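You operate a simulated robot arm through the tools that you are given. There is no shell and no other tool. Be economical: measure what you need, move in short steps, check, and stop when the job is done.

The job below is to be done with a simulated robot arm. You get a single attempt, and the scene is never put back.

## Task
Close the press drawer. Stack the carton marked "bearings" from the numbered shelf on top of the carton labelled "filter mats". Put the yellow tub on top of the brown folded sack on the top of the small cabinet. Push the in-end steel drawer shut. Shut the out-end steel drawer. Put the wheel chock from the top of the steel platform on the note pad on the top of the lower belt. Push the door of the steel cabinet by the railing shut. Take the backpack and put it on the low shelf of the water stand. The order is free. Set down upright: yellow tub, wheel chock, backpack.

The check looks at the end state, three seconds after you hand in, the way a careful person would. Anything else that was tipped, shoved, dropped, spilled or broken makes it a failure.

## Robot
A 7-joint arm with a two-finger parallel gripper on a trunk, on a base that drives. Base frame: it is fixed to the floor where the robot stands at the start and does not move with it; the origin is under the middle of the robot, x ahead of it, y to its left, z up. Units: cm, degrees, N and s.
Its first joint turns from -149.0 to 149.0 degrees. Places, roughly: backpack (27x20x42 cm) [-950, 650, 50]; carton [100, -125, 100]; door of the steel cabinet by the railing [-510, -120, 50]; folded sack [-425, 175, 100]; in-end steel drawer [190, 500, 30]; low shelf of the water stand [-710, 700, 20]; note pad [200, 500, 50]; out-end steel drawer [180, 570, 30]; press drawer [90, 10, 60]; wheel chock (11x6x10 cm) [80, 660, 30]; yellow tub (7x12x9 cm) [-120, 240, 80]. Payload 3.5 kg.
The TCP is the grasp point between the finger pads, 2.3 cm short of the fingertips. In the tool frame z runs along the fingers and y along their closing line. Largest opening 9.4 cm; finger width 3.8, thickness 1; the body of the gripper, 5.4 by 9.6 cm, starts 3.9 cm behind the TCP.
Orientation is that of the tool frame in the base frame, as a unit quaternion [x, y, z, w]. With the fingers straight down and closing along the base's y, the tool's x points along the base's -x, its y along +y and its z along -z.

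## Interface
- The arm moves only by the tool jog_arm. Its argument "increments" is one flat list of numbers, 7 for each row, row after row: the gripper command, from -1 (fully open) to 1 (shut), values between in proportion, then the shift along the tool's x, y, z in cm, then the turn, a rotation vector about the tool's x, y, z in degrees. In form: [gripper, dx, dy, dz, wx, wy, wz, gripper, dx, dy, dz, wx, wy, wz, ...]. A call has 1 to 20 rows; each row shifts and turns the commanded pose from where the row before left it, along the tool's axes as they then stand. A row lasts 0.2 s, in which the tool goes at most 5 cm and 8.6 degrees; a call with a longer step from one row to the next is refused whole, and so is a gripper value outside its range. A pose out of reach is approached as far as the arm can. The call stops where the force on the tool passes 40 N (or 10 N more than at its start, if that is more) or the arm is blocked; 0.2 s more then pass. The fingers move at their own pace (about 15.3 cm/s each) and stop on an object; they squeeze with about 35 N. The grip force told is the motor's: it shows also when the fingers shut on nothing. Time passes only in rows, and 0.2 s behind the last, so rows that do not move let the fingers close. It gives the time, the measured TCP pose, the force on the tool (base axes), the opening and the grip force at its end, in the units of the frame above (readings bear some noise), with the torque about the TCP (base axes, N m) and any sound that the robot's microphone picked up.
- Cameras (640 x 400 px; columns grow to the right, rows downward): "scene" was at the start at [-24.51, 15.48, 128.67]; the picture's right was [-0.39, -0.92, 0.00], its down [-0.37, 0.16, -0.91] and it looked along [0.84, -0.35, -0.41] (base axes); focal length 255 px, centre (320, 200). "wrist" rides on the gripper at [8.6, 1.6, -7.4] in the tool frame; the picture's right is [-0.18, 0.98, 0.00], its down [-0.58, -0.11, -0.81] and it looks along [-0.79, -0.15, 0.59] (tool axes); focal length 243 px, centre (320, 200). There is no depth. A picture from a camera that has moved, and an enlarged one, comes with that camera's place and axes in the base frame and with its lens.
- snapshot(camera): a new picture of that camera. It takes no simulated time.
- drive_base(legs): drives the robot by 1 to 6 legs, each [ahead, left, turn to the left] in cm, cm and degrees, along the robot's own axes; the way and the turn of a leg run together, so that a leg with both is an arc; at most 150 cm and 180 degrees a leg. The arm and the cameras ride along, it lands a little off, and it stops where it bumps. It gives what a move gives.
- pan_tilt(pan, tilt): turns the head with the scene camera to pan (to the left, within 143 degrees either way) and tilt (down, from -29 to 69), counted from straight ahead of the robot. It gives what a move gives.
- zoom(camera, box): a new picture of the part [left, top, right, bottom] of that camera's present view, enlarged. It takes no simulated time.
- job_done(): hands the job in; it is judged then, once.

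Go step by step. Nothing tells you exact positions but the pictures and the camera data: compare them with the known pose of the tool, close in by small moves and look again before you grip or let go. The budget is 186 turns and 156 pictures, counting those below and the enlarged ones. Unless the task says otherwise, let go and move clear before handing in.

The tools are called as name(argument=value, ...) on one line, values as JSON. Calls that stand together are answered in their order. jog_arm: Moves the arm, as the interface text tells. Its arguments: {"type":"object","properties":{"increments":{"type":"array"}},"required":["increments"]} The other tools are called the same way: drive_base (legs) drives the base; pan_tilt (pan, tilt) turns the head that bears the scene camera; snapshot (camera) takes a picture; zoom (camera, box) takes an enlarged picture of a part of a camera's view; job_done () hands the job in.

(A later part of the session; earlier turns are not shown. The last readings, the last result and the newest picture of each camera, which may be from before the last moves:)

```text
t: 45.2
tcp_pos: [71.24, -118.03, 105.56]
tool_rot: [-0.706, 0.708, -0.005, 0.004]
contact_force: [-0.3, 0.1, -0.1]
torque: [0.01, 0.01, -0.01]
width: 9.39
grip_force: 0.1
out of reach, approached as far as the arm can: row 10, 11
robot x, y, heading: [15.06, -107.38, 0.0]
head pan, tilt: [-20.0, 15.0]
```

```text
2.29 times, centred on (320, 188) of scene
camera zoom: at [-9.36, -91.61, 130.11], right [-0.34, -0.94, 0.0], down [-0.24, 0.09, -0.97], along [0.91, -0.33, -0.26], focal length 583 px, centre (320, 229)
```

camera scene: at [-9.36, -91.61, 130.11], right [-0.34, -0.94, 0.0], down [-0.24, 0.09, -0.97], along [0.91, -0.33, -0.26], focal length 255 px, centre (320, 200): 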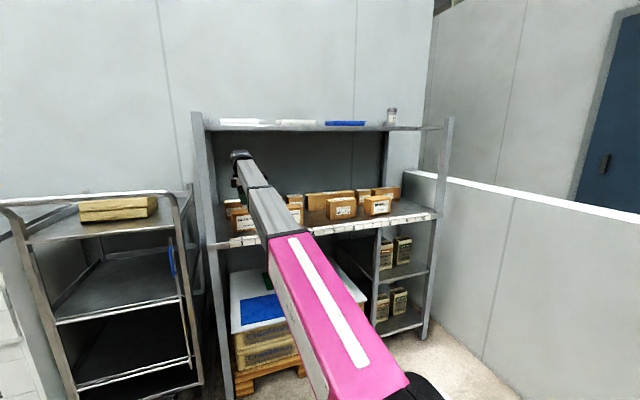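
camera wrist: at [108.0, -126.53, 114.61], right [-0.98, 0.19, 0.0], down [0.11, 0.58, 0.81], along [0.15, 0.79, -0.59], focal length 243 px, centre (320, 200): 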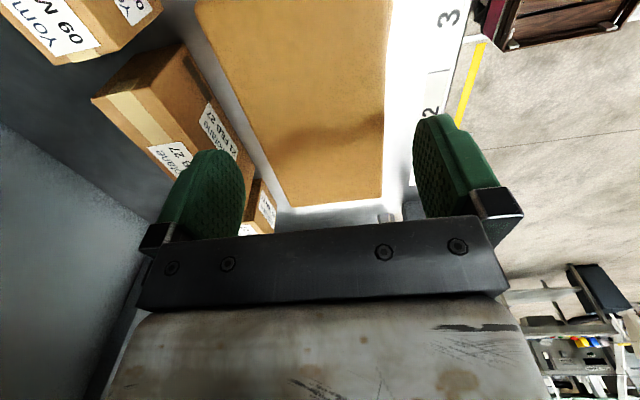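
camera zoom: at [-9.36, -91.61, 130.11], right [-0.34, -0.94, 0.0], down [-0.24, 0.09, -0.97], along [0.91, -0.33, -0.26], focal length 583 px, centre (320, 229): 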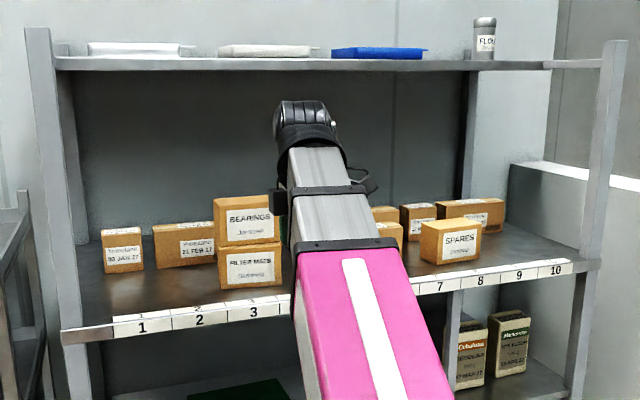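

Bearings is on filter mats. Next the yellow tub: I drive to the steel table at about (−120, 220).

drive_base(legs=[[0, 145, 0], [-135, 0, 0], [0, 0, 90], [110, 0, 0]])

pan_tilt(pan=-10, tilt=35)

snapshot(camera="scene")

snapshot(camera="wrist")

```text
t: 67.9
tcp_pos: [-105.18, 206.46, 105.41]
tool_rot: [1.0, -0.017, 0.003, -0.006]
contact_force: [0.1, -0.3, -0.6]
torque: [0.0, -0.01, 0.0]
width: 9.4
grip_force: 0.1
robot x, y, heading: [-117.35, 150.42, 88.6]
head pan, tilt: [-20.0, 15.0]
```

```text
t: 68.8
tcp_pos: [-105.06, 206.35, 105.53]
tool_rot: [1.0, -0.017, 0.002, -0.006]
contact_force: [0.5, 0.2, 0.3]
torque: [0.0, -0.02, 0.02]
width: 9.38
grip_force: 0.0
robot x, y, heading: [-117.17, 150.38, 88.2]
head pan, tilt: [-10.0, 35.0]
```

```text
117 pictures are left
camera scene: at [-135.59, 126.57, 126.92], right [0.98, -0.2, 0.0], down [-0.12, -0.56, -0.82], along [0.17, 0.8, -0.57], focal length 255 px, centre (320, 200)
```

scene: 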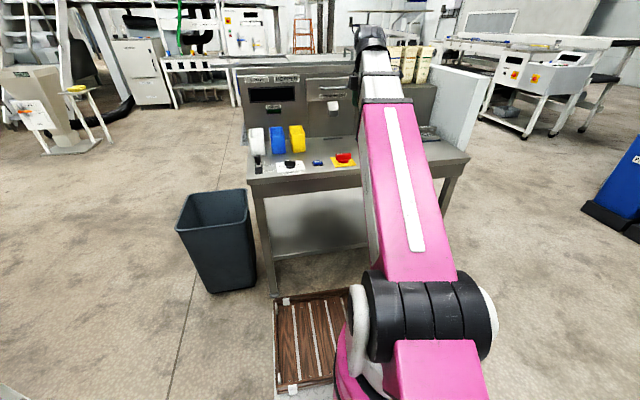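

```text
116 pictures are left
camera wrist: at [-96.57, 204.44, 112.94], right [-0.22, -0.98, -0.01], down [-0.58, 0.12, 0.81], along [-0.78, 0.18, -0.59], focal length 243 px, centre (320, 200)
```

wrist: 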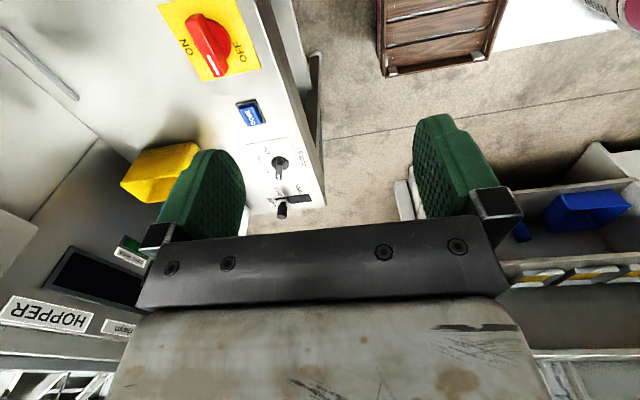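

zoom(camera="scene", box=[230, 70, 390, 190])

```text
3.33 times, centred on (310, 130) of scene
camera zoom: at [-135.59, 126.57, 126.92], right [0.98, -0.2, 0.0], down [-0.12, -0.56, -0.82], along [0.17, 0.8, -0.57], focal length 850 px, centre (353, 433)
```

zoom: 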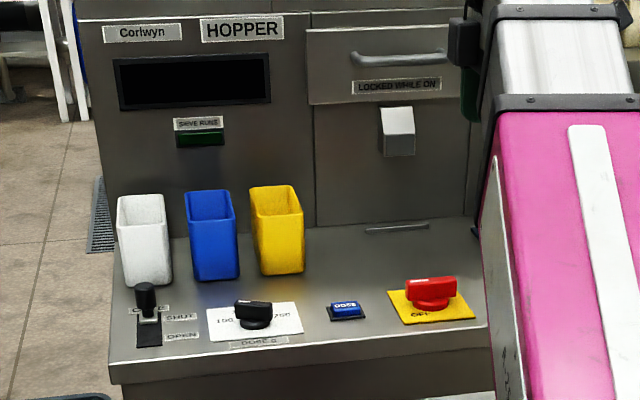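

I see the yellow tub at about x −126…−120, y 229.5…242, with the blue tub ~2.5 cm to its left. I turn the tool so the fingers close along x and move to in front of the tub.

jog_arm(increments=[-0.75, 0, 0, 0, 0, 0, 8.2, -0.75, 0, 0, 0, 0, 0, 8.2, -0.75, 0, 0, 0, 0, 0, 8.2, -0.75, 0, 0, 0, 0, 0, 8.2, -0.75, 0, 0, 0, 0, 0, 8.2, -0.75, 0, 0, 0, 0, 0, 8.2, -0.75, 0, 0, 0, 0, 0, 8.2, -0.75, 0, 0, 0, 0, 0, 8.2, -0.75, 0, 0, 0, 0, 0, 8.2, -0.75, 0, 0, 0, 0, 0, 8.2, -0.75, 0, 0, 0, 0, 0, 8.2])

snapshot(camera="wrist")

```text
t: 70.6
tcp_pos: [-105.04, 206.39, 105.35]
tool_rot: [0.846, -0.533, 0.0, -0.008]
contact_force: [21.8, 1.0, -3.4]
torque: [0.2, 2.09, 2.05]
width: 8.22
grip_force: 0.0
robot x, y, heading: [-117.41, 150.2, 88.5]
head pan, tilt: [-10.0, 35.0]
stopped in row 9: the force on the tool passed its limit at 105 N (the readings are from after the stop); the commanded pose is now the measured one
```

```text
114 pictures are left
camera wrist: at [-102.84, 197.88, 112.81], right [-0.97, -0.26, -0.01], down [-0.16, 0.56, 0.81], along [-0.2, 0.79, -0.58], focal length 243 px, centre (320, 200)
```

wrist: 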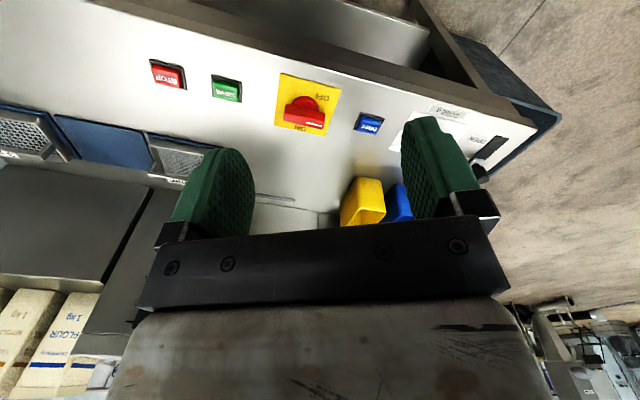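

The wrist is too folded here for this turn, so I extend outward first, then finish turning.

jog_arm(increments=[-0.75, -3.74, 0.88, 0, 0, 0, 0, -0.75, -3.74, 0.88, 0, 0, 0, 0, -0.75, -3.74, 0.88, 0, 0, 0, 0, -0.75, -3.74, 0.88, 0, 0, 0, 0, -0.75, -3.74, 0.88, 0, 0, 0, 0, -0.75, 0, 0, 0, 0, 0, 7, -0.75, 0, 0, 0, 0, 0, 7, -0.75, 0, 0, 0, 0, 0, 7, -0.75, 0, 0, 0, 0, 0, 6.5])

snapshot(camera="wrist")

```text
t: 70.9
tcp_pos: [-105.6, 206.96, 105.35]
tool_rot: [0.849, -0.529, 0.0, -0.008]
contact_force: [10.3, 2.0, -4.0]
torque: [0.17, 1.03, 0.98]
width: 8.21
grip_force: 0.0
robot x, y, heading: [-117.4, 150.41, 88.4]
head pan, tilt: [-10.0, 35.0]
stopped in row 1: the force on the tool passed its limit at 55 N (the readings are from after the stop); the commanded pose is now the measured one
```

```text
113 pictures are left
camera wrist: at [-103.26, 198.47, 112.81], right [-0.96, -0.27, -0.01], down [-0.17, 0.56, 0.81], along [-0.21, 0.79, -0.58], focal length 243 px, centre (320, 200)
```

wrist: 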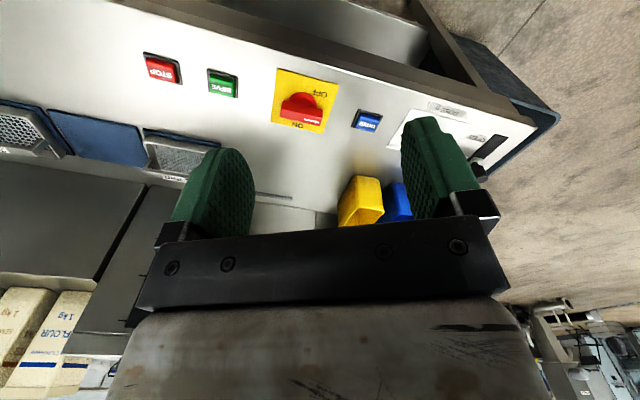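

Contact pushes toward +x, so I move out along +y with slight +x instead.

jog_arm(increments=[-0.75, 0, 0, 0, 0, 0, -4, -0.75, -2.8, -2.9, 0, 0, 0, 0, -0.75, -3.15, -2.66, 0, 0, 0, 0, -0.75, -3.3, -2.2, 0, 0, 0, 0, -0.75, -3.3, -2.2, 0, 0, 0, 0])

```text
t: 72.1
tcp_pos: [-103.31, 222.84, 105.53]
tool_rot: [0.866, -0.5, 0.001, -0.008]
contact_force: [0.2, -0.1, -0.3]
torque: [-0.01, 0.0, 0.03]
width: 8.24
grip_force: 0.1
robot x, y, heading: [-117.35, 150.18, 88.4]
head pan, tilt: [-10.0, 35.0]
```

jog_arm(increments=[-0.75, 0, 0, 0, 0, 0, 8.1, -0.75, 0, 0, 0, 0, 0, 8.1, -0.75, 0, 0, 0, 0, 0, 8.1, -0.75, 0, 0, 0, 0, 0, 8, -0.75, 0, 4.9, 0, 0, 0, 0, -0.75, 0, 4.9, 0, 0, 0, 0, -0.75, 0, 4.9, 0, 0, 0, 0, -0.75, 0, 4.8, 0, 0, 0, 0, -0.75, -3, 0, 3, 0, 0, 0])

snapshot(camera="wrist")

zoom(camera="scene", box=[230, 20, 430, 190])

```text
t: 72.7
tcp_pos: [-103.18, 222.8, 105.64]
tool_rot: [0.784, -0.621, -0.001, -0.011]
contact_force: [-0.6, 0.5, -1.2]
torque: [0.05, -0.09, -0.08]
width: 8.22
grip_force: 0.0
robot x, y, heading: [-117.69, 150.65, 88.4]
head pan, tilt: [-10.0, 35.0]
stopped in row 3: the force on the tool passed its limit at 45 N (the readings are from after the stop); the commanded pose is now the measured one
```

```text
112 pictures are left
camera wrist: at [-102.85, 214.05, 112.96], right [-1.0, -0.05, -0.01], down [-0.04, 0.58, 0.82], along [-0.03, 0.82, -0.58], focal length 243 px, centre (320, 200)
```

wrist: 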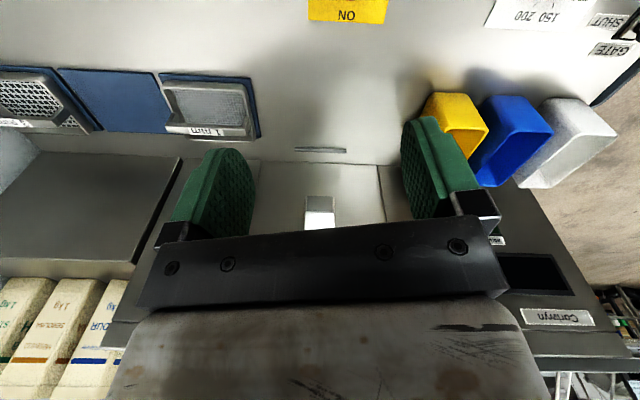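

```text
2.35 times, centred on (330, 105) of scene
camera zoom: at [-135.59, 126.56, 126.91], right [0.98, -0.2, 0.0], down [-0.12, -0.56, -0.82], along [0.17, 0.8, -0.57], focal length 600 px, centre (296, 424)
```

zoom: 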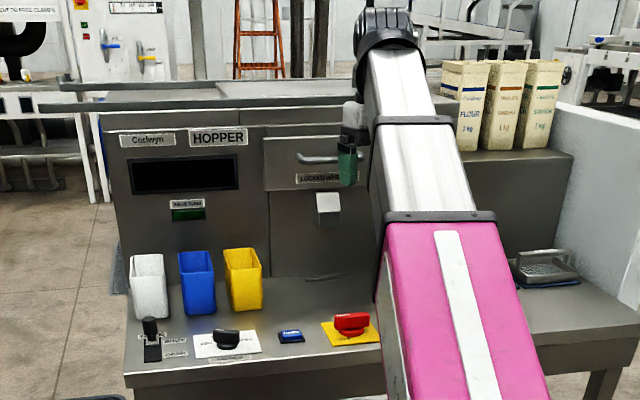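

The wrist camera touches the forearm when turned back at this height and distance. I'll go over the tub first, lower, and only then finish the turn.

jog_arm(increments=[-0.75, 0, 0, 0, 0, 0, -8, -0.75, -2.68, 3.2, 0, 0, 0, 0, -0.75, -2.68, 3.2, 0, 0, 0, 0, -0.75, -2.68, 3.2, 0, 0, 0, 0, -0.75, -2.68, 3.2, 0, 0, 0, 0, -0.75, -2.68, 3.2, 0, 0, 0, 0, -0.75, 0, 0, 3, 0, 0, 0, -0.75, 0, 0, 3, 0, 0, 0, -0.75, 0, 0, 3, 0, 0, 0])

jog_arm(increments=[-0.75, 0, 0, 0, 0, 0, 6, -0.75, 0, 0, 0, 0, 0, 6, -0.75, 0, 0, 0, 0, 0, 6, -0.75, 0, 0, 0, 0, 0, 5])

snapshot(camera="wrist")

```text
t: 74.7
tcp_pos: [-122.65, 229.72, 96.5]
tool_rot: [0.825, -0.565, -0.001, -0.011]
contact_force: [-0.3, -0.5, -0.1]
torque: [-0.01, 0.01, 0.03]
width: 8.23
grip_force: 0.1
robot x, y, heading: [-117.46, 150.06, 88.4]
head pan, tilt: [-10.0, 35.0]
```

```text
t: 75.7
tcp_pos: [-122.83, 229.7, 96.6]
tool_rot: [-0.696, 0.718, 0.002, 0.012]
contact_force: [-0.1, 1.0, 0.3]
torque: [0.0, 0.01, -0.02]
width: 8.24
grip_force: 0.1
robot x, y, heading: [-117.38, 150.58, 88.5]
head pan, tilt: [-10.0, 35.0]
```

```text
110 pictures are left
camera wrist: at [-124.79, 221.11, 103.86], right [-0.98, 0.22, -0.01], down [0.12, 0.56, 0.82], along [0.18, 0.8, -0.57], focal length 243 px, centre (320, 200)
```

wrist: 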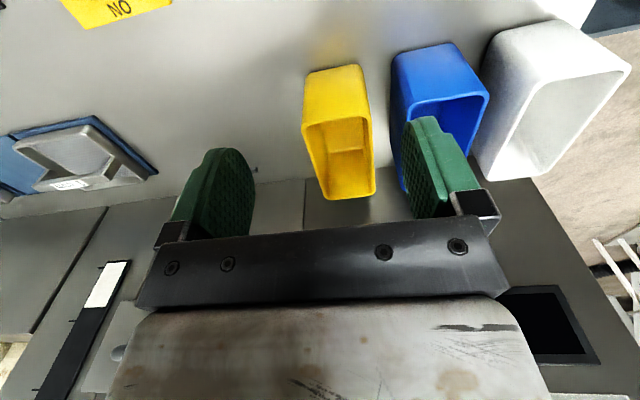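

The tub's rim is at z≈86, centre (−123.1, 240). I move over it and check.

jog_arm(increments=[-0.75, -3.5, 0.2, 0, 0, 0, 0, -0.75, -3.5, 0.2, 0, 0, 0, 0, -0.75, -3.3, 0.2, 0, 0, 0, 0, -0.75, 0, 0, 3, 0, 0, 0, -0.75, 0, 0, 3, 0, 0, 0])

snapshot(camera="wrist")

zoom(camera="scene", box=[230, 20, 430, 190])

```text
t: 76.9
tcp_pos: [-122.98, 240.19, 90.6]
tool_rot: [-0.697, 0.717, 0.003, 0.012]
contact_force: [-0.8, -0.6, 0.0]
torque: [-0.02, 0.0, 0.04]
width: 8.19
grip_force: 0.0
robot x, y, heading: [-117.62, 150.72, 88.4]
head pan, tilt: [-10.0, 35.0]
```

```text
109 pictures are left
camera wrist: at [-124.98, 231.56, 97.93], right [-0.98, 0.21, -0.01], down [0.12, 0.56, 0.82], along [0.18, 0.8, -0.57], focal length 243 px, centre (320, 200)
```

wrist: 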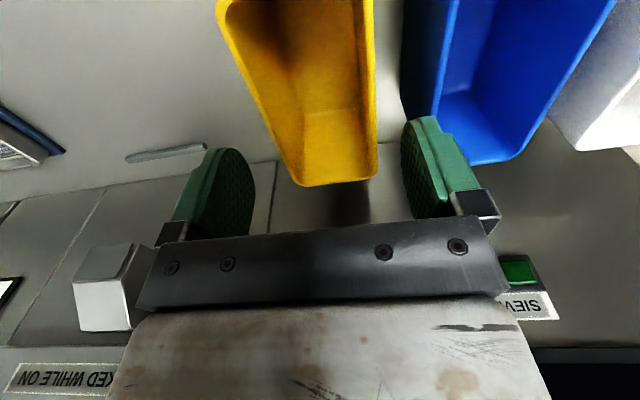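

```text
2.35 times, centred on (330, 105) of scene
camera zoom: at [-135.59, 126.56, 126.92], right [0.98, -0.2, 0.0], down [-0.12, -0.56, -0.82], along [0.17, 0.8, -0.57], focal length 600 px, centre (296, 424)
```

zoom: 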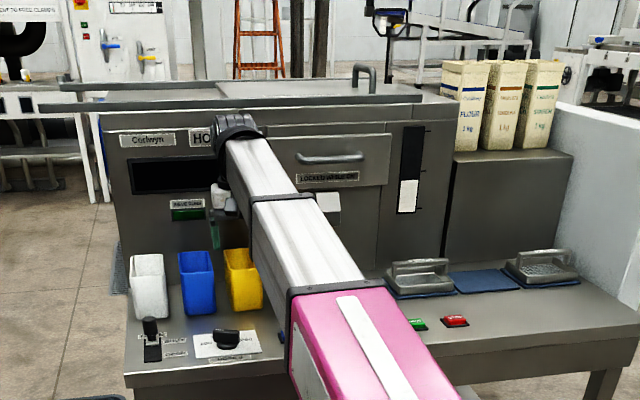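

Clear on both sides. I shift 0.2 cm, descend to z≈83.5 and grip.

jog_arm(increments=[-0.75, 0, 0.25, 2, 0, 0, 0, -0.75, 0, 0, 2.5, 0, 0, 0, -0.75, 0, 0, 2.5, 0, 0, 0, -0.75, 0, 0, 0, 0, 0, 0, 0.2, 0, 0, 0, 0, 0, 0, 1, 0, 0, 0, 0, 0, 0, 1, 0, 0, 0, 0, 0, 0])

snapshot(camera="wrist")

```text
t: 78.5
tcp_pos: [-123.33, 240.42, 83.62]
tool_rot: [-0.696, 0.718, 0.003, 0.012]
contact_force: [0.4, 0.6, 1.3]
torque: [0.05, 0.04, -0.02]
width: 6.15
grip_force: 35.3
robot x, y, heading: [-117.31, 150.3, 88.3]
head pan, tilt: [-10.0, 35.0]
```

```text
107 pictures are left
camera wrist: at [-125.21, 231.72, 91.02], right [-0.98, 0.21, -0.01], down [0.12, 0.56, 0.82], along [0.18, 0.8, -0.57], focal length 243 px, centre (320, 200)
```

wrist: 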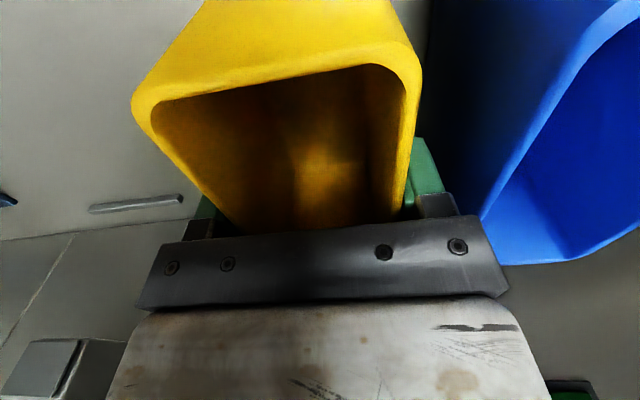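

Gripped at 6.15 cm. I lift straight up, back the base off, and look towards the small cabinet.

jog_arm(increments=[1, 0, 0, -2, 0, 0, 0, 1, 0, 0, -3, 0, 0, 0, 1, 0, 0, -3, 0, 0, 0, 1, 0, 0, -3, 0, 0, 0, 1, 0, 0, -3, 0, 0, 0])

drive_base(legs=[[-70, 0, 0]])

pan_tilt(pan=65, tilt=15)

snapshot(camera="scene")

```text
t: 79.7
tcp_pos: [-123.4, 239.98, 97.68]
tool_rot: [-0.697, 0.717, 0.002, 0.011]
contact_force: [1.2, 0.6, -1.7]
torque: [0.01, 0.0, 0.06]
width: 6.15
grip_force: 34.7
robot x, y, heading: [-117.32, 150.17, 88.4]
head pan, tilt: [-10.0, 35.0]
```

```text
t: 83.6
tcp_pos: [-125.6, 169.9, 97.77]
tool_rot: [-0.698, 0.716, 0.002, 0.011]
contact_force: [0.0, -0.4, -1.0]
torque: [0.0, -0.01, 0.01]
width: 6.14
grip_force: 35.3
robot x, y, heading: [-119.1, 80.41, 88.6]
head pan, tilt: [-10.0, 35.0]
```

```text
t: 85.0
tcp_pos: [-125.75, 169.84, 97.65]
tool_rot: [-0.697, 0.717, 0.002, 0.01]
contact_force: [-0.9, 0.0, -1.3]
torque: [0.01, 0.01, 0.0]
width: 6.14
grip_force: 35.3
robot x, y, heading: [-119.41, 80.58, 88.8]
head pan, tilt: [65.0, 15.0]
```

```text
106 pictures are left
camera scene: at [-147.49, 51.97, 130.11], right [0.45, 0.9, 0.0], down [0.23, -0.12, -0.97], along [-0.86, 0.43, -0.26], focal length 255 px, centre (320, 200)
```

scene: 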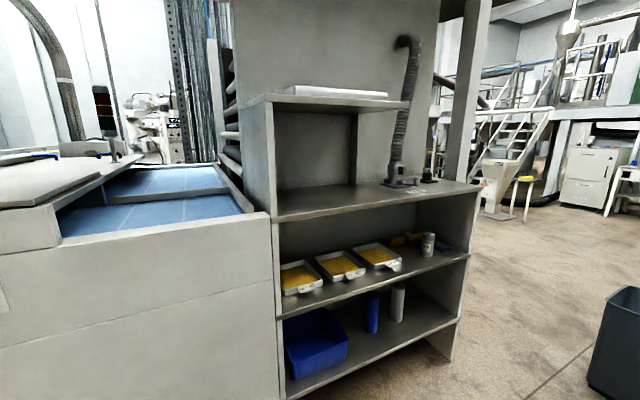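

The cabinet must be behind that shelf unit. I look for the way round it.

pan_tilt(pan=25, tilt=15)

snapshot(camera="scene")

pan_tilt(pan=-50, tilt=15)

snapshot(camera="scene")

```text
t: 86.1
tcp_pos: [-125.48, 169.93, 97.76]
tool_rot: [-0.697, 0.717, 0.002, 0.011]
contact_force: [0.8, 0.1, -0.8]
torque: [0.03, -0.01, -0.02]
width: 6.14
grip_force: 35.1
robot x, y, heading: [-119.09, 80.19, 88.4]
head pan, tilt: [25.0, 15.0]
```

```text
105 pictures are left
camera scene: at [-142.87, 56.36, 130.11], right [0.92, 0.4, 0.0], down [0.1, -0.24, -0.97], along [-0.39, 0.89, -0.26], focal length 255 px, centre (320, 200)
```

scene: 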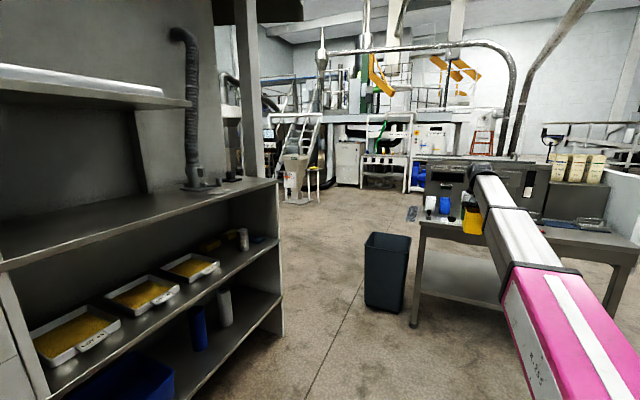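

```text
t: 87.6
tcp_pos: [-125.51, 169.95, 97.65]
tool_rot: [-0.698, 0.716, 0.002, 0.011]
contact_force: [-0.6, -0.5, -1.1]
torque: [0.02, -0.03, 0.02]
width: 6.14
grip_force: 35.0
robot x, y, heading: [-119.47, 80.18, 88.6]
head pan, tilt: [-50.0, 15.0]
```

```text
104 pictures are left
camera scene: at [-131.83, 53.63, 130.12], right [0.62, -0.78, 0.0], down [-0.2, -0.16, -0.97], along [0.75, 0.6, -0.26], focal length 255 px, centre (320, 200)
```

scene: 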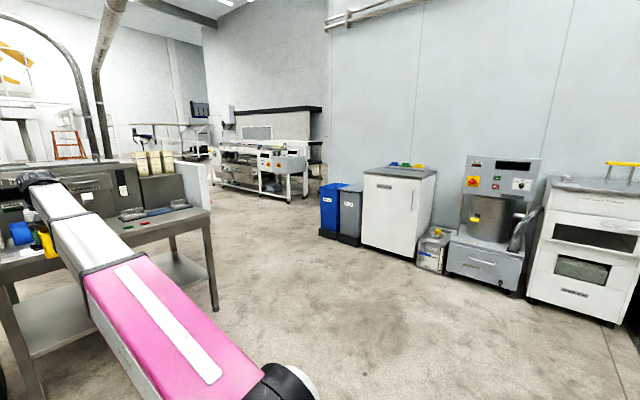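

There's a diagonal gap of ~65 cm between the shelf corner (−224,180) and the bin corner (−181,229). I'll pass it heading 139°, first lining up.

drive_base(legs=[[38, -14, 0], [0, 0, 50.4], [60, 0, 0]])

pan_tilt(pan=0, tilt=30)

snapshot(camera="scene")

```text
t: 95.4
tcp_pos: [-222.0, 210.68, 97.7]
tool_rot: [0.935, -0.354, -0.007, -0.009]
contact_force: [-0.3, -0.1, -0.8]
torque: [-0.01, -0.02, -0.01]
width: 6.15
grip_force: 35.3
robot x, y, heading: [-149.5, 158.0, 138.6]
head pan, tilt: [-50.0, 15.0]
```

```text
t: 96.5
tcp_pos: [-221.98, 210.66, 97.72]
tool_rot: [0.935, -0.354, -0.007, -0.009]
contact_force: [0.2, 0.0, -1.0]
torque: [0.01, 0.01, -0.01]
width: 6.15
grip_force: 35.0
robot x, y, heading: [-149.28, 157.72, 138.7]
head pan, tilt: [0.0, 30.0]
```

```text
103 pictures are left
camera scene: at [-143.8, 127.85, 127.7], right [0.66, 0.75, 0.0], down [0.37, -0.33, -0.87], along [-0.65, 0.57, -0.5], focal length 255 px, centre (320, 200)
```

scene: 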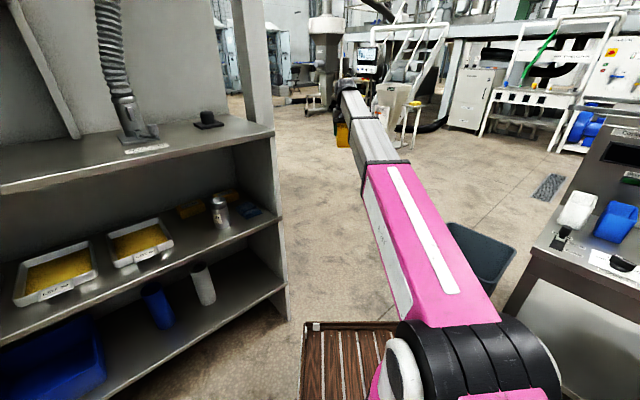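

Clearances are about 11 cm left and 8 cm right. I drive on through and look left behind the shelf.

drive_base(legs=[[130, 1.5, 0]])

pan_tilt(pan=55, tilt=20)

snapshot(camera="scene")

pan_tilt(pan=0, tilt=20)

snapshot(camera="scene")

```text
t: 103.1
tcp_pos: [-319.5, 296.53, 97.66]
tool_rot: [0.933, -0.359, -0.007, -0.009]
contact_force: [0.3, -0.1, -0.9]
torque: [-0.03, 0.03, -0.03]
width: 6.16
grip_force: 35.3
robot x, y, heading: [-247.56, 243.42, 138.2]
head pan, tilt: [0.0, 30.0]
```

```text
t: 104.3
tcp_pos: [-319.41, 296.63, 97.66]
tool_rot: [0.934, -0.358, -0.007, -0.009]
contact_force: [-1.0, -0.3, 0.4]
torque: [-0.02, 0.01, 0.01]
width: 6.16
grip_force: 35.4
robot x, y, heading: [-247.19, 243.19, 137.9]
head pan, tilt: [55.0, 20.0]
```

```text
102 pictures are left
camera scene: at [-244.47, 204.85, 129.3], right [-0.23, 0.97, 0.0], down [0.33, 0.08, -0.94], along [-0.92, -0.21, -0.34], focal length 255 px, centre (320, 200)
```

scene: 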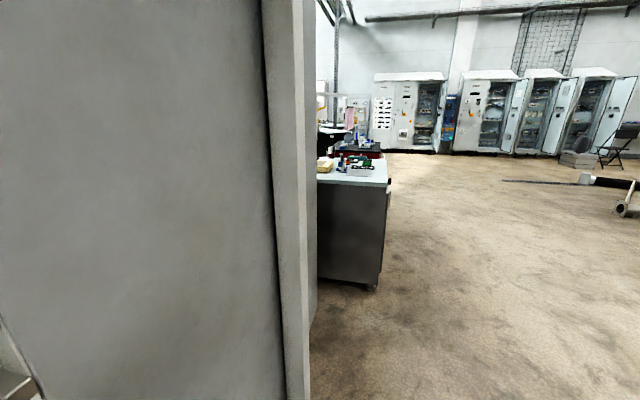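

```text
t: 105.6
tcp_pos: [-319.47, 296.65, 97.6]
tool_rot: [0.934, -0.358, -0.007, -0.01]
contact_force: [0.3, 0.3, -1.3]
torque: [0.0, 0.02, -0.01]
width: 6.14
grip_force: 34.5
robot x, y, heading: [-246.92, 242.91, 138.2]
head pan, tilt: [0.0, 20.0]
```

```text
101 pictures are left
camera scene: at [-242.33, 213.17, 129.3], right [0.67, 0.74, 0.0], down [0.25, -0.23, -0.94], along [-0.7, 0.63, -0.34], focal length 255 px, centre (320, 200)
```

scene: 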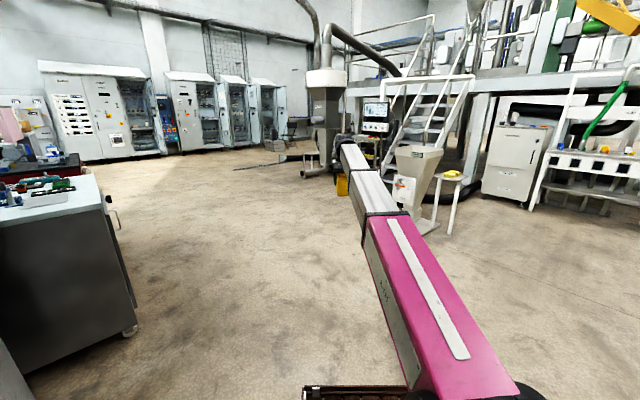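

pan_tilt(pan=45, tilt=15)

zoom(camera="scene", box=[200, 100, 440, 300])

```text
t: 106.7
tcp_pos: [-319.45, 296.56, 97.7]
tool_rot: [0.934, -0.358, -0.007, -0.009]
contact_force: [-0.6, -0.2, -0.5]
torque: [0.01, 0.03, 0.04]
width: 6.14
grip_force: 35.0
robot x, y, heading: [-247.39, 243.27, 138.3]
head pan, tilt: [45.0, 15.0]
```

```text
2.00 times, centred on (320, 200) of scene
camera zoom: at [-244.72, 206.46, 130.11], right [-0.05, 1.0, 0.0], down [0.26, 0.01, -0.97], along [-0.96, -0.05, -0.26], focal length 510 px, centre (320, 200)
```

zoom: 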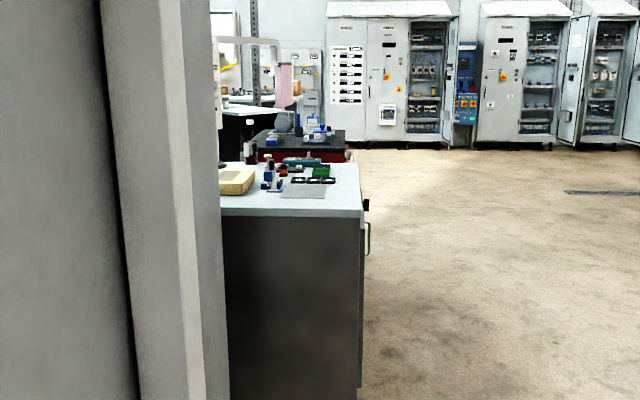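

The cabinet's near corner is (−409, 207), top z≈82, doors on its +y side. I drive round to face it from +y.

drive_base(legs=[[100, 46, 0], [78, 34, 0], [0, 0, 132]])

pan_tilt(pan=-5, tilt=25)

snapshot(camera="scene")

```text
t: 121.9
tcp_pos: [-425.59, 212.58, 97.72]
tool_rot: [0.711, 0.703, -0.011, 0.002]
contact_force: [-0.3, 0.9, -1.7]
torque: [-0.02, 0.02, 0.02]
width: 6.17
grip_force: 35.4
robot x, y, heading: [-433.69, 301.99, -90.6]
head pan, tilt: [45.0, 15.0]
```

```text
t: 123.0
tcp_pos: [-425.57, 212.53, 97.62]
tool_rot: [0.711, 0.703, -0.011, 0.003]
contact_force: [-0.4, -0.5, -0.6]
torque: [-0.02, -0.03, -0.03]
width: 6.16
grip_force: 35.0
robot x, y, heading: [-433.03, 301.79, -90.3]
head pan, tilt: [-5.0, 25.0]
```

```text
99 pictures are left
camera scene: at [-414.87, 325.81, 128.49], right [-1.0, 0.09, 0.0], down [0.04, 0.42, -0.91], along [-0.09, -0.9, -0.42], focal length 255 px, centre (320, 200)
```

scene: 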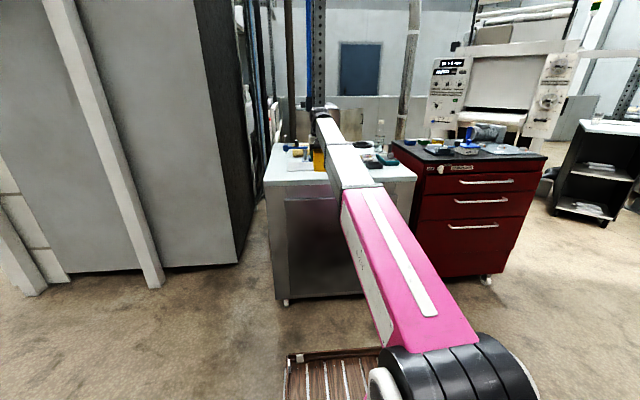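

zoom(camera="scene", box=[255, 100, 425, 206])

snapshot(camera="wrist")

```text
3.76 times, centred on (340, 153) of scene
camera zoom: at [-414.87, 325.81, 128.49], right [-1.0, 0.09, 0.0], down [0.04, 0.42, -0.91], along [-0.09, -0.9, -0.42], focal length 960 px, centre (245, 377)
```

zoom: 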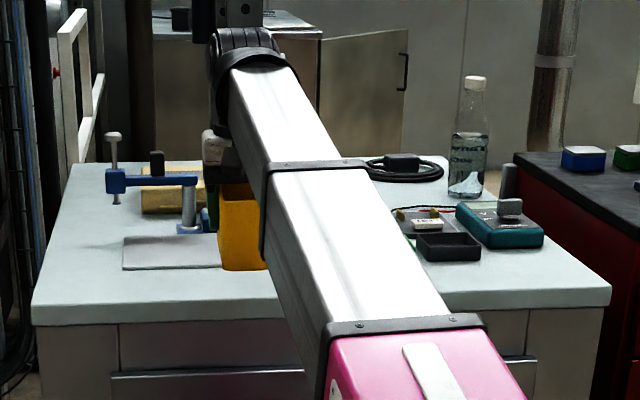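

```text
97 pictures are left
camera wrist: at [-423.73, 221.37, 105.02], right [0.98, -0.19, -0.01], down [-0.11, -0.56, 0.82], along [-0.16, -0.8, -0.57], focal length 243 px, centre (320, 200)
```

wrist: 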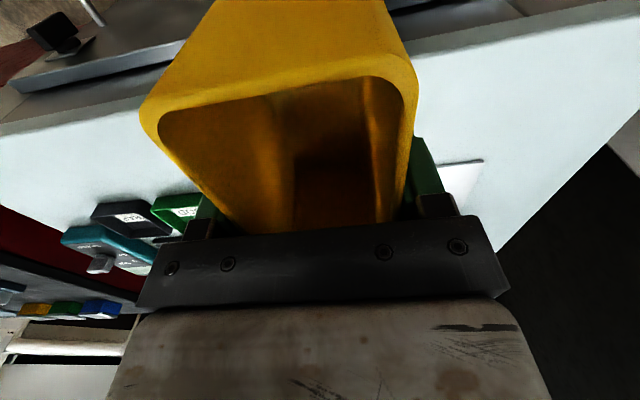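

The brown sack lies behind the blue clamp, partly hidden by my tool. I raise the arm for a clearer look.

jog_arm(increments=[1, 0, 0, -3, 0, 0, 0, 1, 0, 0, -3, 0, 0, 0, 1, 0, 0, -3, 0, 0, 0, 1, 0, 0, -3, 0, 0, 0, 1, 0, 0, -3, 0, 0, 0])

zoom(camera="scene", box=[255, 100, 425, 206])

```text
t: 124.2
tcp_pos: [-425.41, 212.81, 112.95]
tool_rot: [0.71, 0.704, -0.011, 0.003]
contact_force: [-0.1, -0.3, 0.4]
torque: [-0.01, -0.02, -0.01]
width: 6.15
grip_force: 34.8
robot x, y, heading: [-433.73, 302.2, -90.4]
head pan, tilt: [-5.0, 25.0]
```

```text
3.76 times, centred on (340, 153) of scene
camera zoom: at [-414.88, 325.81, 128.49], right [-1.0, 0.1, 0.0], down [0.04, 0.42, -0.91], along [-0.09, -0.9, -0.42], focal length 960 px, centre (245, 377)
```

zoom: 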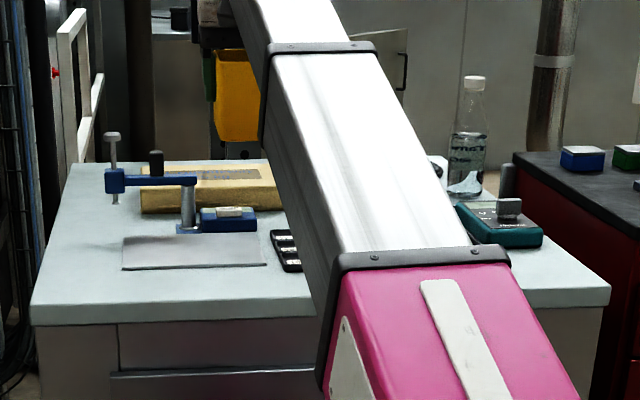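

Triangulated: cabinet top z≈86, sack x −437…−413, y 145…167, top z≈89; the clamp reaches z≈100 at (−415,179). I drive 44 cm closer and 8 cm left with the tub held high.

drive_base(legs=[[25, 8, 0], [17, 0, 0]])

pan_tilt(pan=-5, tilt=40)

snapshot(camera="scene")

```text
t: 127.2
tcp_pos: [-417.7, 170.46, 112.8]
tool_rot: [0.71, 0.704, -0.011, 0.002]
contact_force: [-0.1, -0.7, -1.7]
torque: [-0.01, 0.01, 0.01]
width: 6.14
grip_force: 34.8
robot x, y, heading: [-425.65, 259.94, -90.0]
head pan, tilt: [-5.0, 25.0]
```

```text
t: 128.0
tcp_pos: [-417.65, 170.58, 112.72]
tool_rot: [0.71, 0.704, -0.011, 0.002]
contact_force: [0.0, 0.2, -1.7]
torque: [0.0, 0.01, 0.02]
width: 6.17
grip_force: 35.0
robot x, y, heading: [-425.52, 259.81, -90.6]
head pan, tilt: [-5.0, 40.0]
```

```text
95 pictures are left
camera scene: at [-407.23, 284.27, 126.17], right [-1.0, 0.09, 0.0], down [0.06, 0.64, -0.77], along [-0.07, -0.76, -0.64], focal length 255 px, centre (320, 200)
```

scene: 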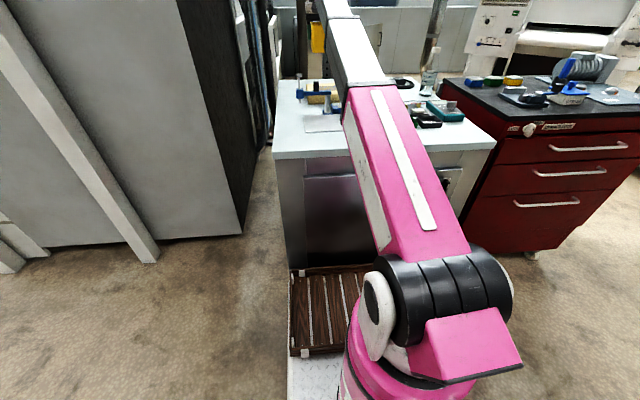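

jog_arm(increments=[1, -1, -2.4, 0, 0, 0, 0, 1, -2.8, -2.4, 0, 0, 0, 0, 1, -2.8, -2.4, 0, 0, 0, 0, 1, -2.5, 0, 2, 0, 0, 0, 1, 0, 0, 3, 0, 0, 0])

pan_tilt(pan=-5, tilt=25)

zoom(camera="scene", box=[240, 60, 440, 210])

snapshot(camera="wrist")

```text
t: 129.2
tcp_pos: [-424.97, 161.41, 107.9]
tool_rot: [0.711, 0.704, -0.011, 0.002]
contact_force: [0.0, -0.8, -1.0]
torque: [-0.02, -0.01, -0.01]
width: 6.14
grip_force: 35.7
robot x, y, heading: [-425.73, 259.72, -90.6]
head pan, tilt: [-5.0, 40.0]
```

```text
t: 129.9
tcp_pos: [-424.92, 161.4, 107.96]
tool_rot: [0.71, 0.704, -0.01, 0.003]
contact_force: [0.9, -1.1, -0.3]
torque: [0.05, 0.02, -0.02]
width: 6.16
grip_force: 35.4
robot x, y, heading: [-425.8, 259.69, -90.4]
head pan, tilt: [-5.0, 25.0]
```

```text
2.67 times, centred on (340, 135) of scene
camera zoom: at [-407.3, 283.57, 128.49], right [-1.0, 0.09, 0.0], down [0.04, 0.42, -0.91], along [-0.09, -0.9, -0.42], focal length 680 px, centre (267, 373)
```

zoom: 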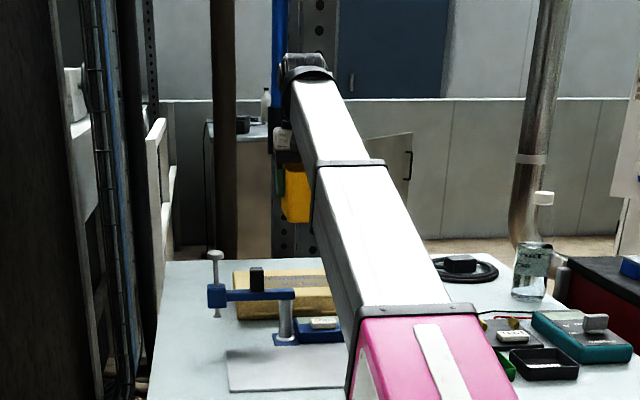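

```text
93 pictures are left
camera wrist: at [-423.17, 170.3, 115.32], right [0.98, -0.19, -0.01], down [-0.1, -0.56, 0.82], along [-0.16, -0.8, -0.57], focal length 243 px, centre (320, 200)
```

wrist: 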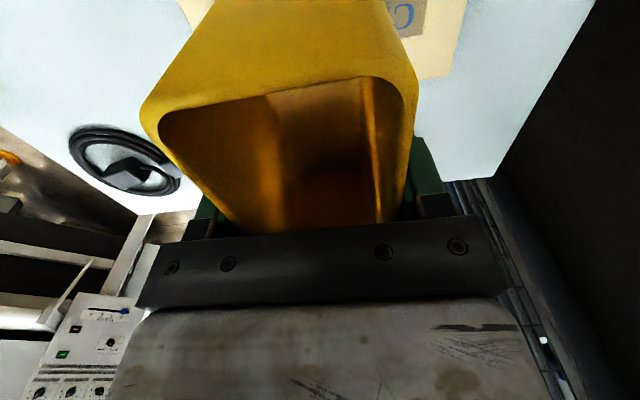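

Tub is centred over the sack. I lower toward contact, expected at TCP z≈95.5.

jog_arm(increments=[1, -0.7, 0, 2, 0, 0, 0, 1, 0, 0, 3, 0, 0, 0, 1, 0, 0, 3, 0, 0, 0, 1, 0, 0, 2, 0, 0, 0])

zoom(camera="scene", box=[290, 130, 370, 190])

```text
t: 130.9
tcp_pos: [-425.06, 160.69, 98.04]
tool_rot: [0.71, 0.704, -0.011, 0.002]
contact_force: [-0.4, 0.0, -0.6]
torque: [-0.01, 0.0, 0.03]
width: 6.17
grip_force: 35.6
robot x, y, heading: [-425.65, 259.77, -90.6]
head pan, tilt: [-5.0, 25.0]
```

```text
6.67 times, centred on (330, 160) of scene
camera zoom: at [-407.3, 283.56, 128.49], right [-1.0, 0.09, 0.0], down [0.04, 0.42, -0.91], along [-0.09, -0.9, -0.42], focal length 1700 px, centre (253, 467)
```

zoom: 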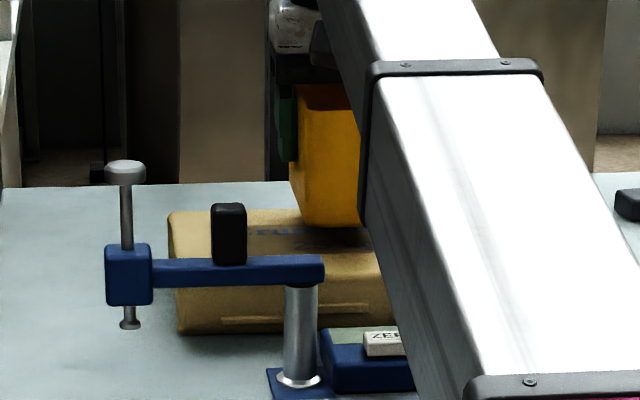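

jog_arm(increments=[1, 0, 0, 1, 0, 0, 0, 1, 0, 0, 0.4, 0, 0, 0, 1, 0, 0, 0.3, 0, 0, 0])

zoom(camera="scene", box=[290, 130, 370, 190])

```text
t: 131.7
tcp_pos: [-425.24, 160.52, 96.31]
tool_rot: [0.711, 0.704, -0.012, 0.003]
contact_force: [-0.1, 0.0, -0.8]
torque: [-0.02, -0.02, 0.02]
width: 6.18
grip_force: 34.8
robot x, y, heading: [-425.52, 259.86, -90.7]
head pan, tilt: [-5.0, 25.0]
```

```text
6.67 times, centred on (330, 160) of scene
camera zoom: at [-407.3, 283.57, 128.49], right [-1.0, 0.09, 0.0], down [0.04, 0.42, -0.91], along [-0.09, -0.9, -0.42], focal length 1700 px, centre (253, 467)
```

zoom: 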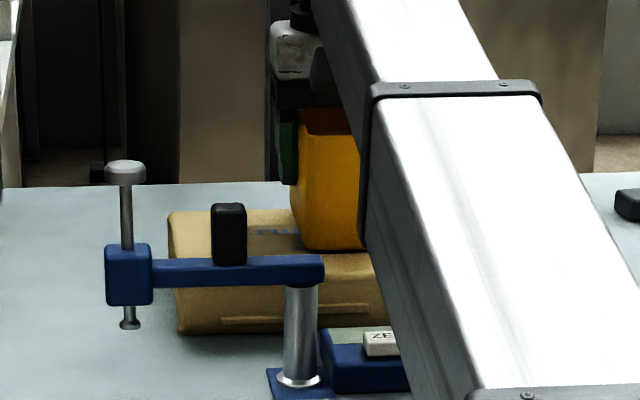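

jog_arm(increments=[1, 0, 0, 0.3, 0, 0, 0, 1, 0, 0, 0.3, 0, 0, 0])

jog_arm(increments=[1, 0, 0, 0.25, 0, 0, 0])

zoom(camera="scene", box=[290, 130, 370, 190])

```text
t: 132.3
tcp_pos: [-425.1, 160.53, 95.83]
tool_rot: [0.71, 0.704, -0.011, 0.004]
contact_force: [-1.4, 0.0, 27.9]
torque: [-0.02, -0.8, 0.02]
width: 6.17
grip_force: 34.4
robot x, y, heading: [-425.64, 259.95, -90.3]
head pan, tilt: [-5.0, 25.0]
```

```text
t: 132.7
tcp_pos: [-425.14, 160.51, 95.62]
tool_rot: [0.71, 0.705, -0.012, 0.003]
contact_force: [-1.5, -0.8, 27.1]
torque: [-0.02, -0.77, 0.02]
width: 6.19
grip_force: 35.1
robot x, y, heading: [-426.04, 259.39, -90.4]
head pan, tilt: [-5.0, 25.0]
```

```text
6.67 times, centred on (330, 160) of scene
camera zoom: at [-407.31, 283.65, 128.48], right [-1.0, 0.09, 0.0], down [0.04, 0.42, -0.91], along [-0.09, -0.9, -0.42], focal length 1700 px, centre (253, 467)
```

zoom: 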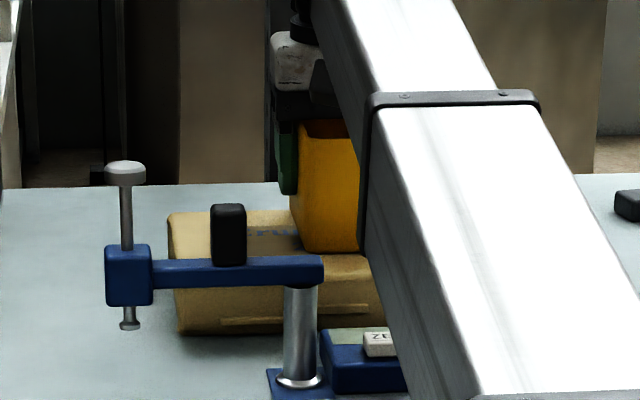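

Firm contact; the tub sits on the sack. I open the fingers and rise straight up.

jog_arm(increments=[1, 0, 0, -0.3, 0, 0, 0, -0.5, 0, 0, 0, 0, 0, 0, -0.6, 0, 0, 0, 0, 0, 0, -0.7, 0, 0, 0, 0, 0, 0, -0.7, 0, 0, -2, 0, 0, 0, -0.7, 0, 0, -3, 0, 0, 0, -0.7, 0, 0, -3, 0, 0, 0, -0.7, 0, 0, -3, 0, 0, 0, -0.7, 0, 0, -3, 0, 0, 0])

snapshot(camera="wrist")

zoom(camera="scene", box=[280, 110, 400, 200])

```text
t: 134.7
tcp_pos: [-424.91, 160.72, 109.85]
tool_rot: [0.71, 0.704, -0.011, 0.002]
contact_force: [-0.4, 0.4, -0.4]
torque: [-0.01, -0.03, 0.0]
width: 8.0
grip_force: 0.1
robot x, y, heading: [-425.6, 259.87, -90.1]
head pan, tilt: [-5.0, 25.0]
```

```text
89 pictures are left
camera wrist: at [-423.14, 169.59, 117.15], right [0.98, -0.19, -0.01], down [-0.1, -0.56, 0.82], along [-0.16, -0.8, -0.57], focal length 243 px, centre (320, 200)
```

wrist: 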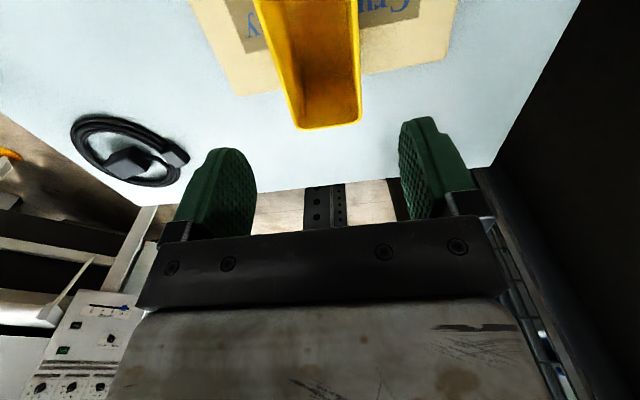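

```text
4.44 times, centred on (340, 155) of scene
camera zoom: at [-407.3, 283.57, 128.49], right [-1.0, 0.09, 0.0], down [0.04, 0.42, -0.91], along [-0.09, -0.9, -0.42], focal length 1134 px, centre (231, 400)
```

zoom: 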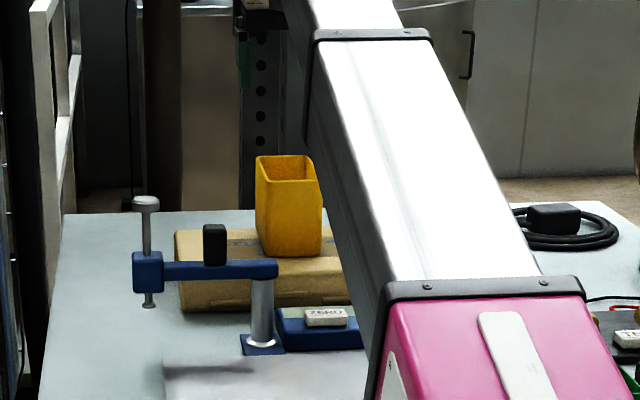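

The tub stands upright on the sack. Next the steel cabinet door near (−510,−120); I back off and look for the way.

drive_base(legs=[[-60, 0, 0]])

pan_tilt(pan=-40, tilt=15)

snapshot(camera="scene")

pan_tilt(pan=-5, tilt=15)

snapshot(camera="scene")

```text
t: 138.1
tcp_pos: [-424.48, 220.4, 109.89]
tool_rot: [0.71, 0.704, -0.012, 0.002]
contact_force: [-0.1, 0.1, 0.1]
torque: [0.04, 0.01, 0.05]
width: 7.98
grip_force: 0.1
robot x, y, heading: [-425.57, 319.43, -90.5]
head pan, tilt: [-5.0, 25.0]
```

```text
t: 139.1
tcp_pos: [-424.22, 220.34, 109.9]
tool_rot: [0.71, 0.704, -0.011, 0.002]
contact_force: [0.2, 0.4, 0.1]
torque: [-0.02, -0.01, 0.04]
width: 7.98
grip_force: 0.0
robot x, y, heading: [-425.39, 319.35, -90.2]
head pan, tilt: [-40.0, 15.0]
```

```text
87 pictures are left
camera scene: at [-412.13, 345.27, 130.11], right [-0.76, 0.65, 0.0], down [0.17, 0.2, -0.97], along [-0.62, -0.74, -0.26], focal length 255 px, centre (320, 200)
```

scene: 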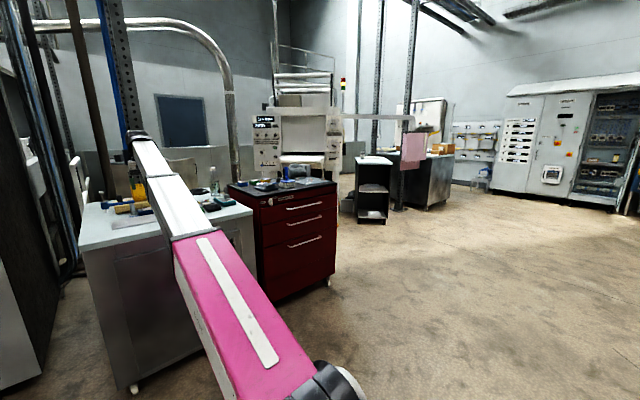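

```text
t: 140.1
tcp_pos: [-424.36, 220.34, 109.89]
tool_rot: [0.71, 0.704, -0.011, 0.003]
contact_force: [-0.4, 0.6, 0.0]
torque: [-0.01, 0.0, 0.01]
width: 8.01
grip_force: 0.1
robot x, y, heading: [-425.02, 319.5, -90.2]
head pan, tilt: [-5.0, 15.0]
```

```text
86 pictures are left
camera scene: at [-406.97, 343.09, 130.11], right [-1.0, 0.09, 0.0], down [0.02, 0.26, -0.97], along [-0.09, -0.96, -0.26], focal length 255 px, centre (320, 200)
```

scene: 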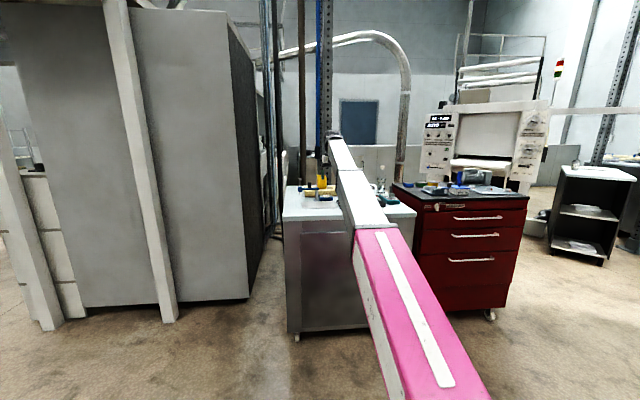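

The way south seems to be west of the red cart. I strafe west and look.

drive_base(legs=[[0, -150, 0], [0, -50, 0]])

pan_tilt(pan=10, tilt=15)

snapshot(camera="scene")

```text
t: 150.1
tcp_pos: [-625.88, 222.24, 109.82]
tool_rot: [0.711, 0.703, -0.01, 0.003]
contact_force: [-0.8, -0.8, -0.2]
torque: [0.0, 0.02, 0.0]
width: 7.98
grip_force: 0.1
robot x, y, heading: [-625.94, 321.03, -90.7]
head pan, tilt: [-5.0, 15.0]
```

```text
t: 150.9
tcp_pos: [-625.89, 222.16, 109.76]
tool_rot: [0.711, 0.703, -0.011, 0.003]
contact_force: [0.9, -0.6, 0.1]
torque: [0.02, -0.01, 0.0]
width: 7.98
grip_force: 0.0
robot x, y, heading: [-626.21, 321.2, -90.5]
head pan, tilt: [10.0, 15.0]
```

```text
85 pictures are left
camera scene: at [-605.39, 344.97, 130.11], right [-0.99, -0.16, 0.0], down [-0.04, 0.26, -0.97], along [0.16, -0.95, -0.26], focal length 255 px, centre (320, 200)
```

scene: 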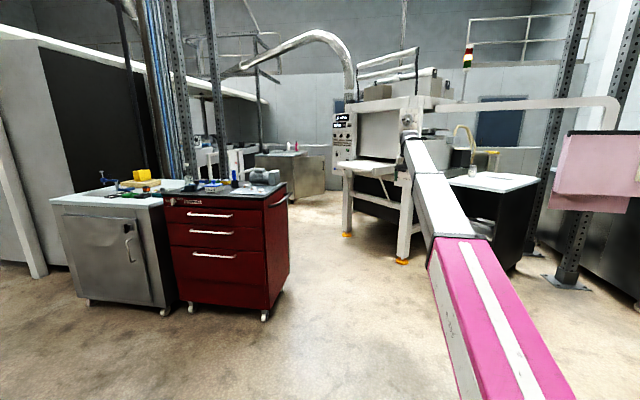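

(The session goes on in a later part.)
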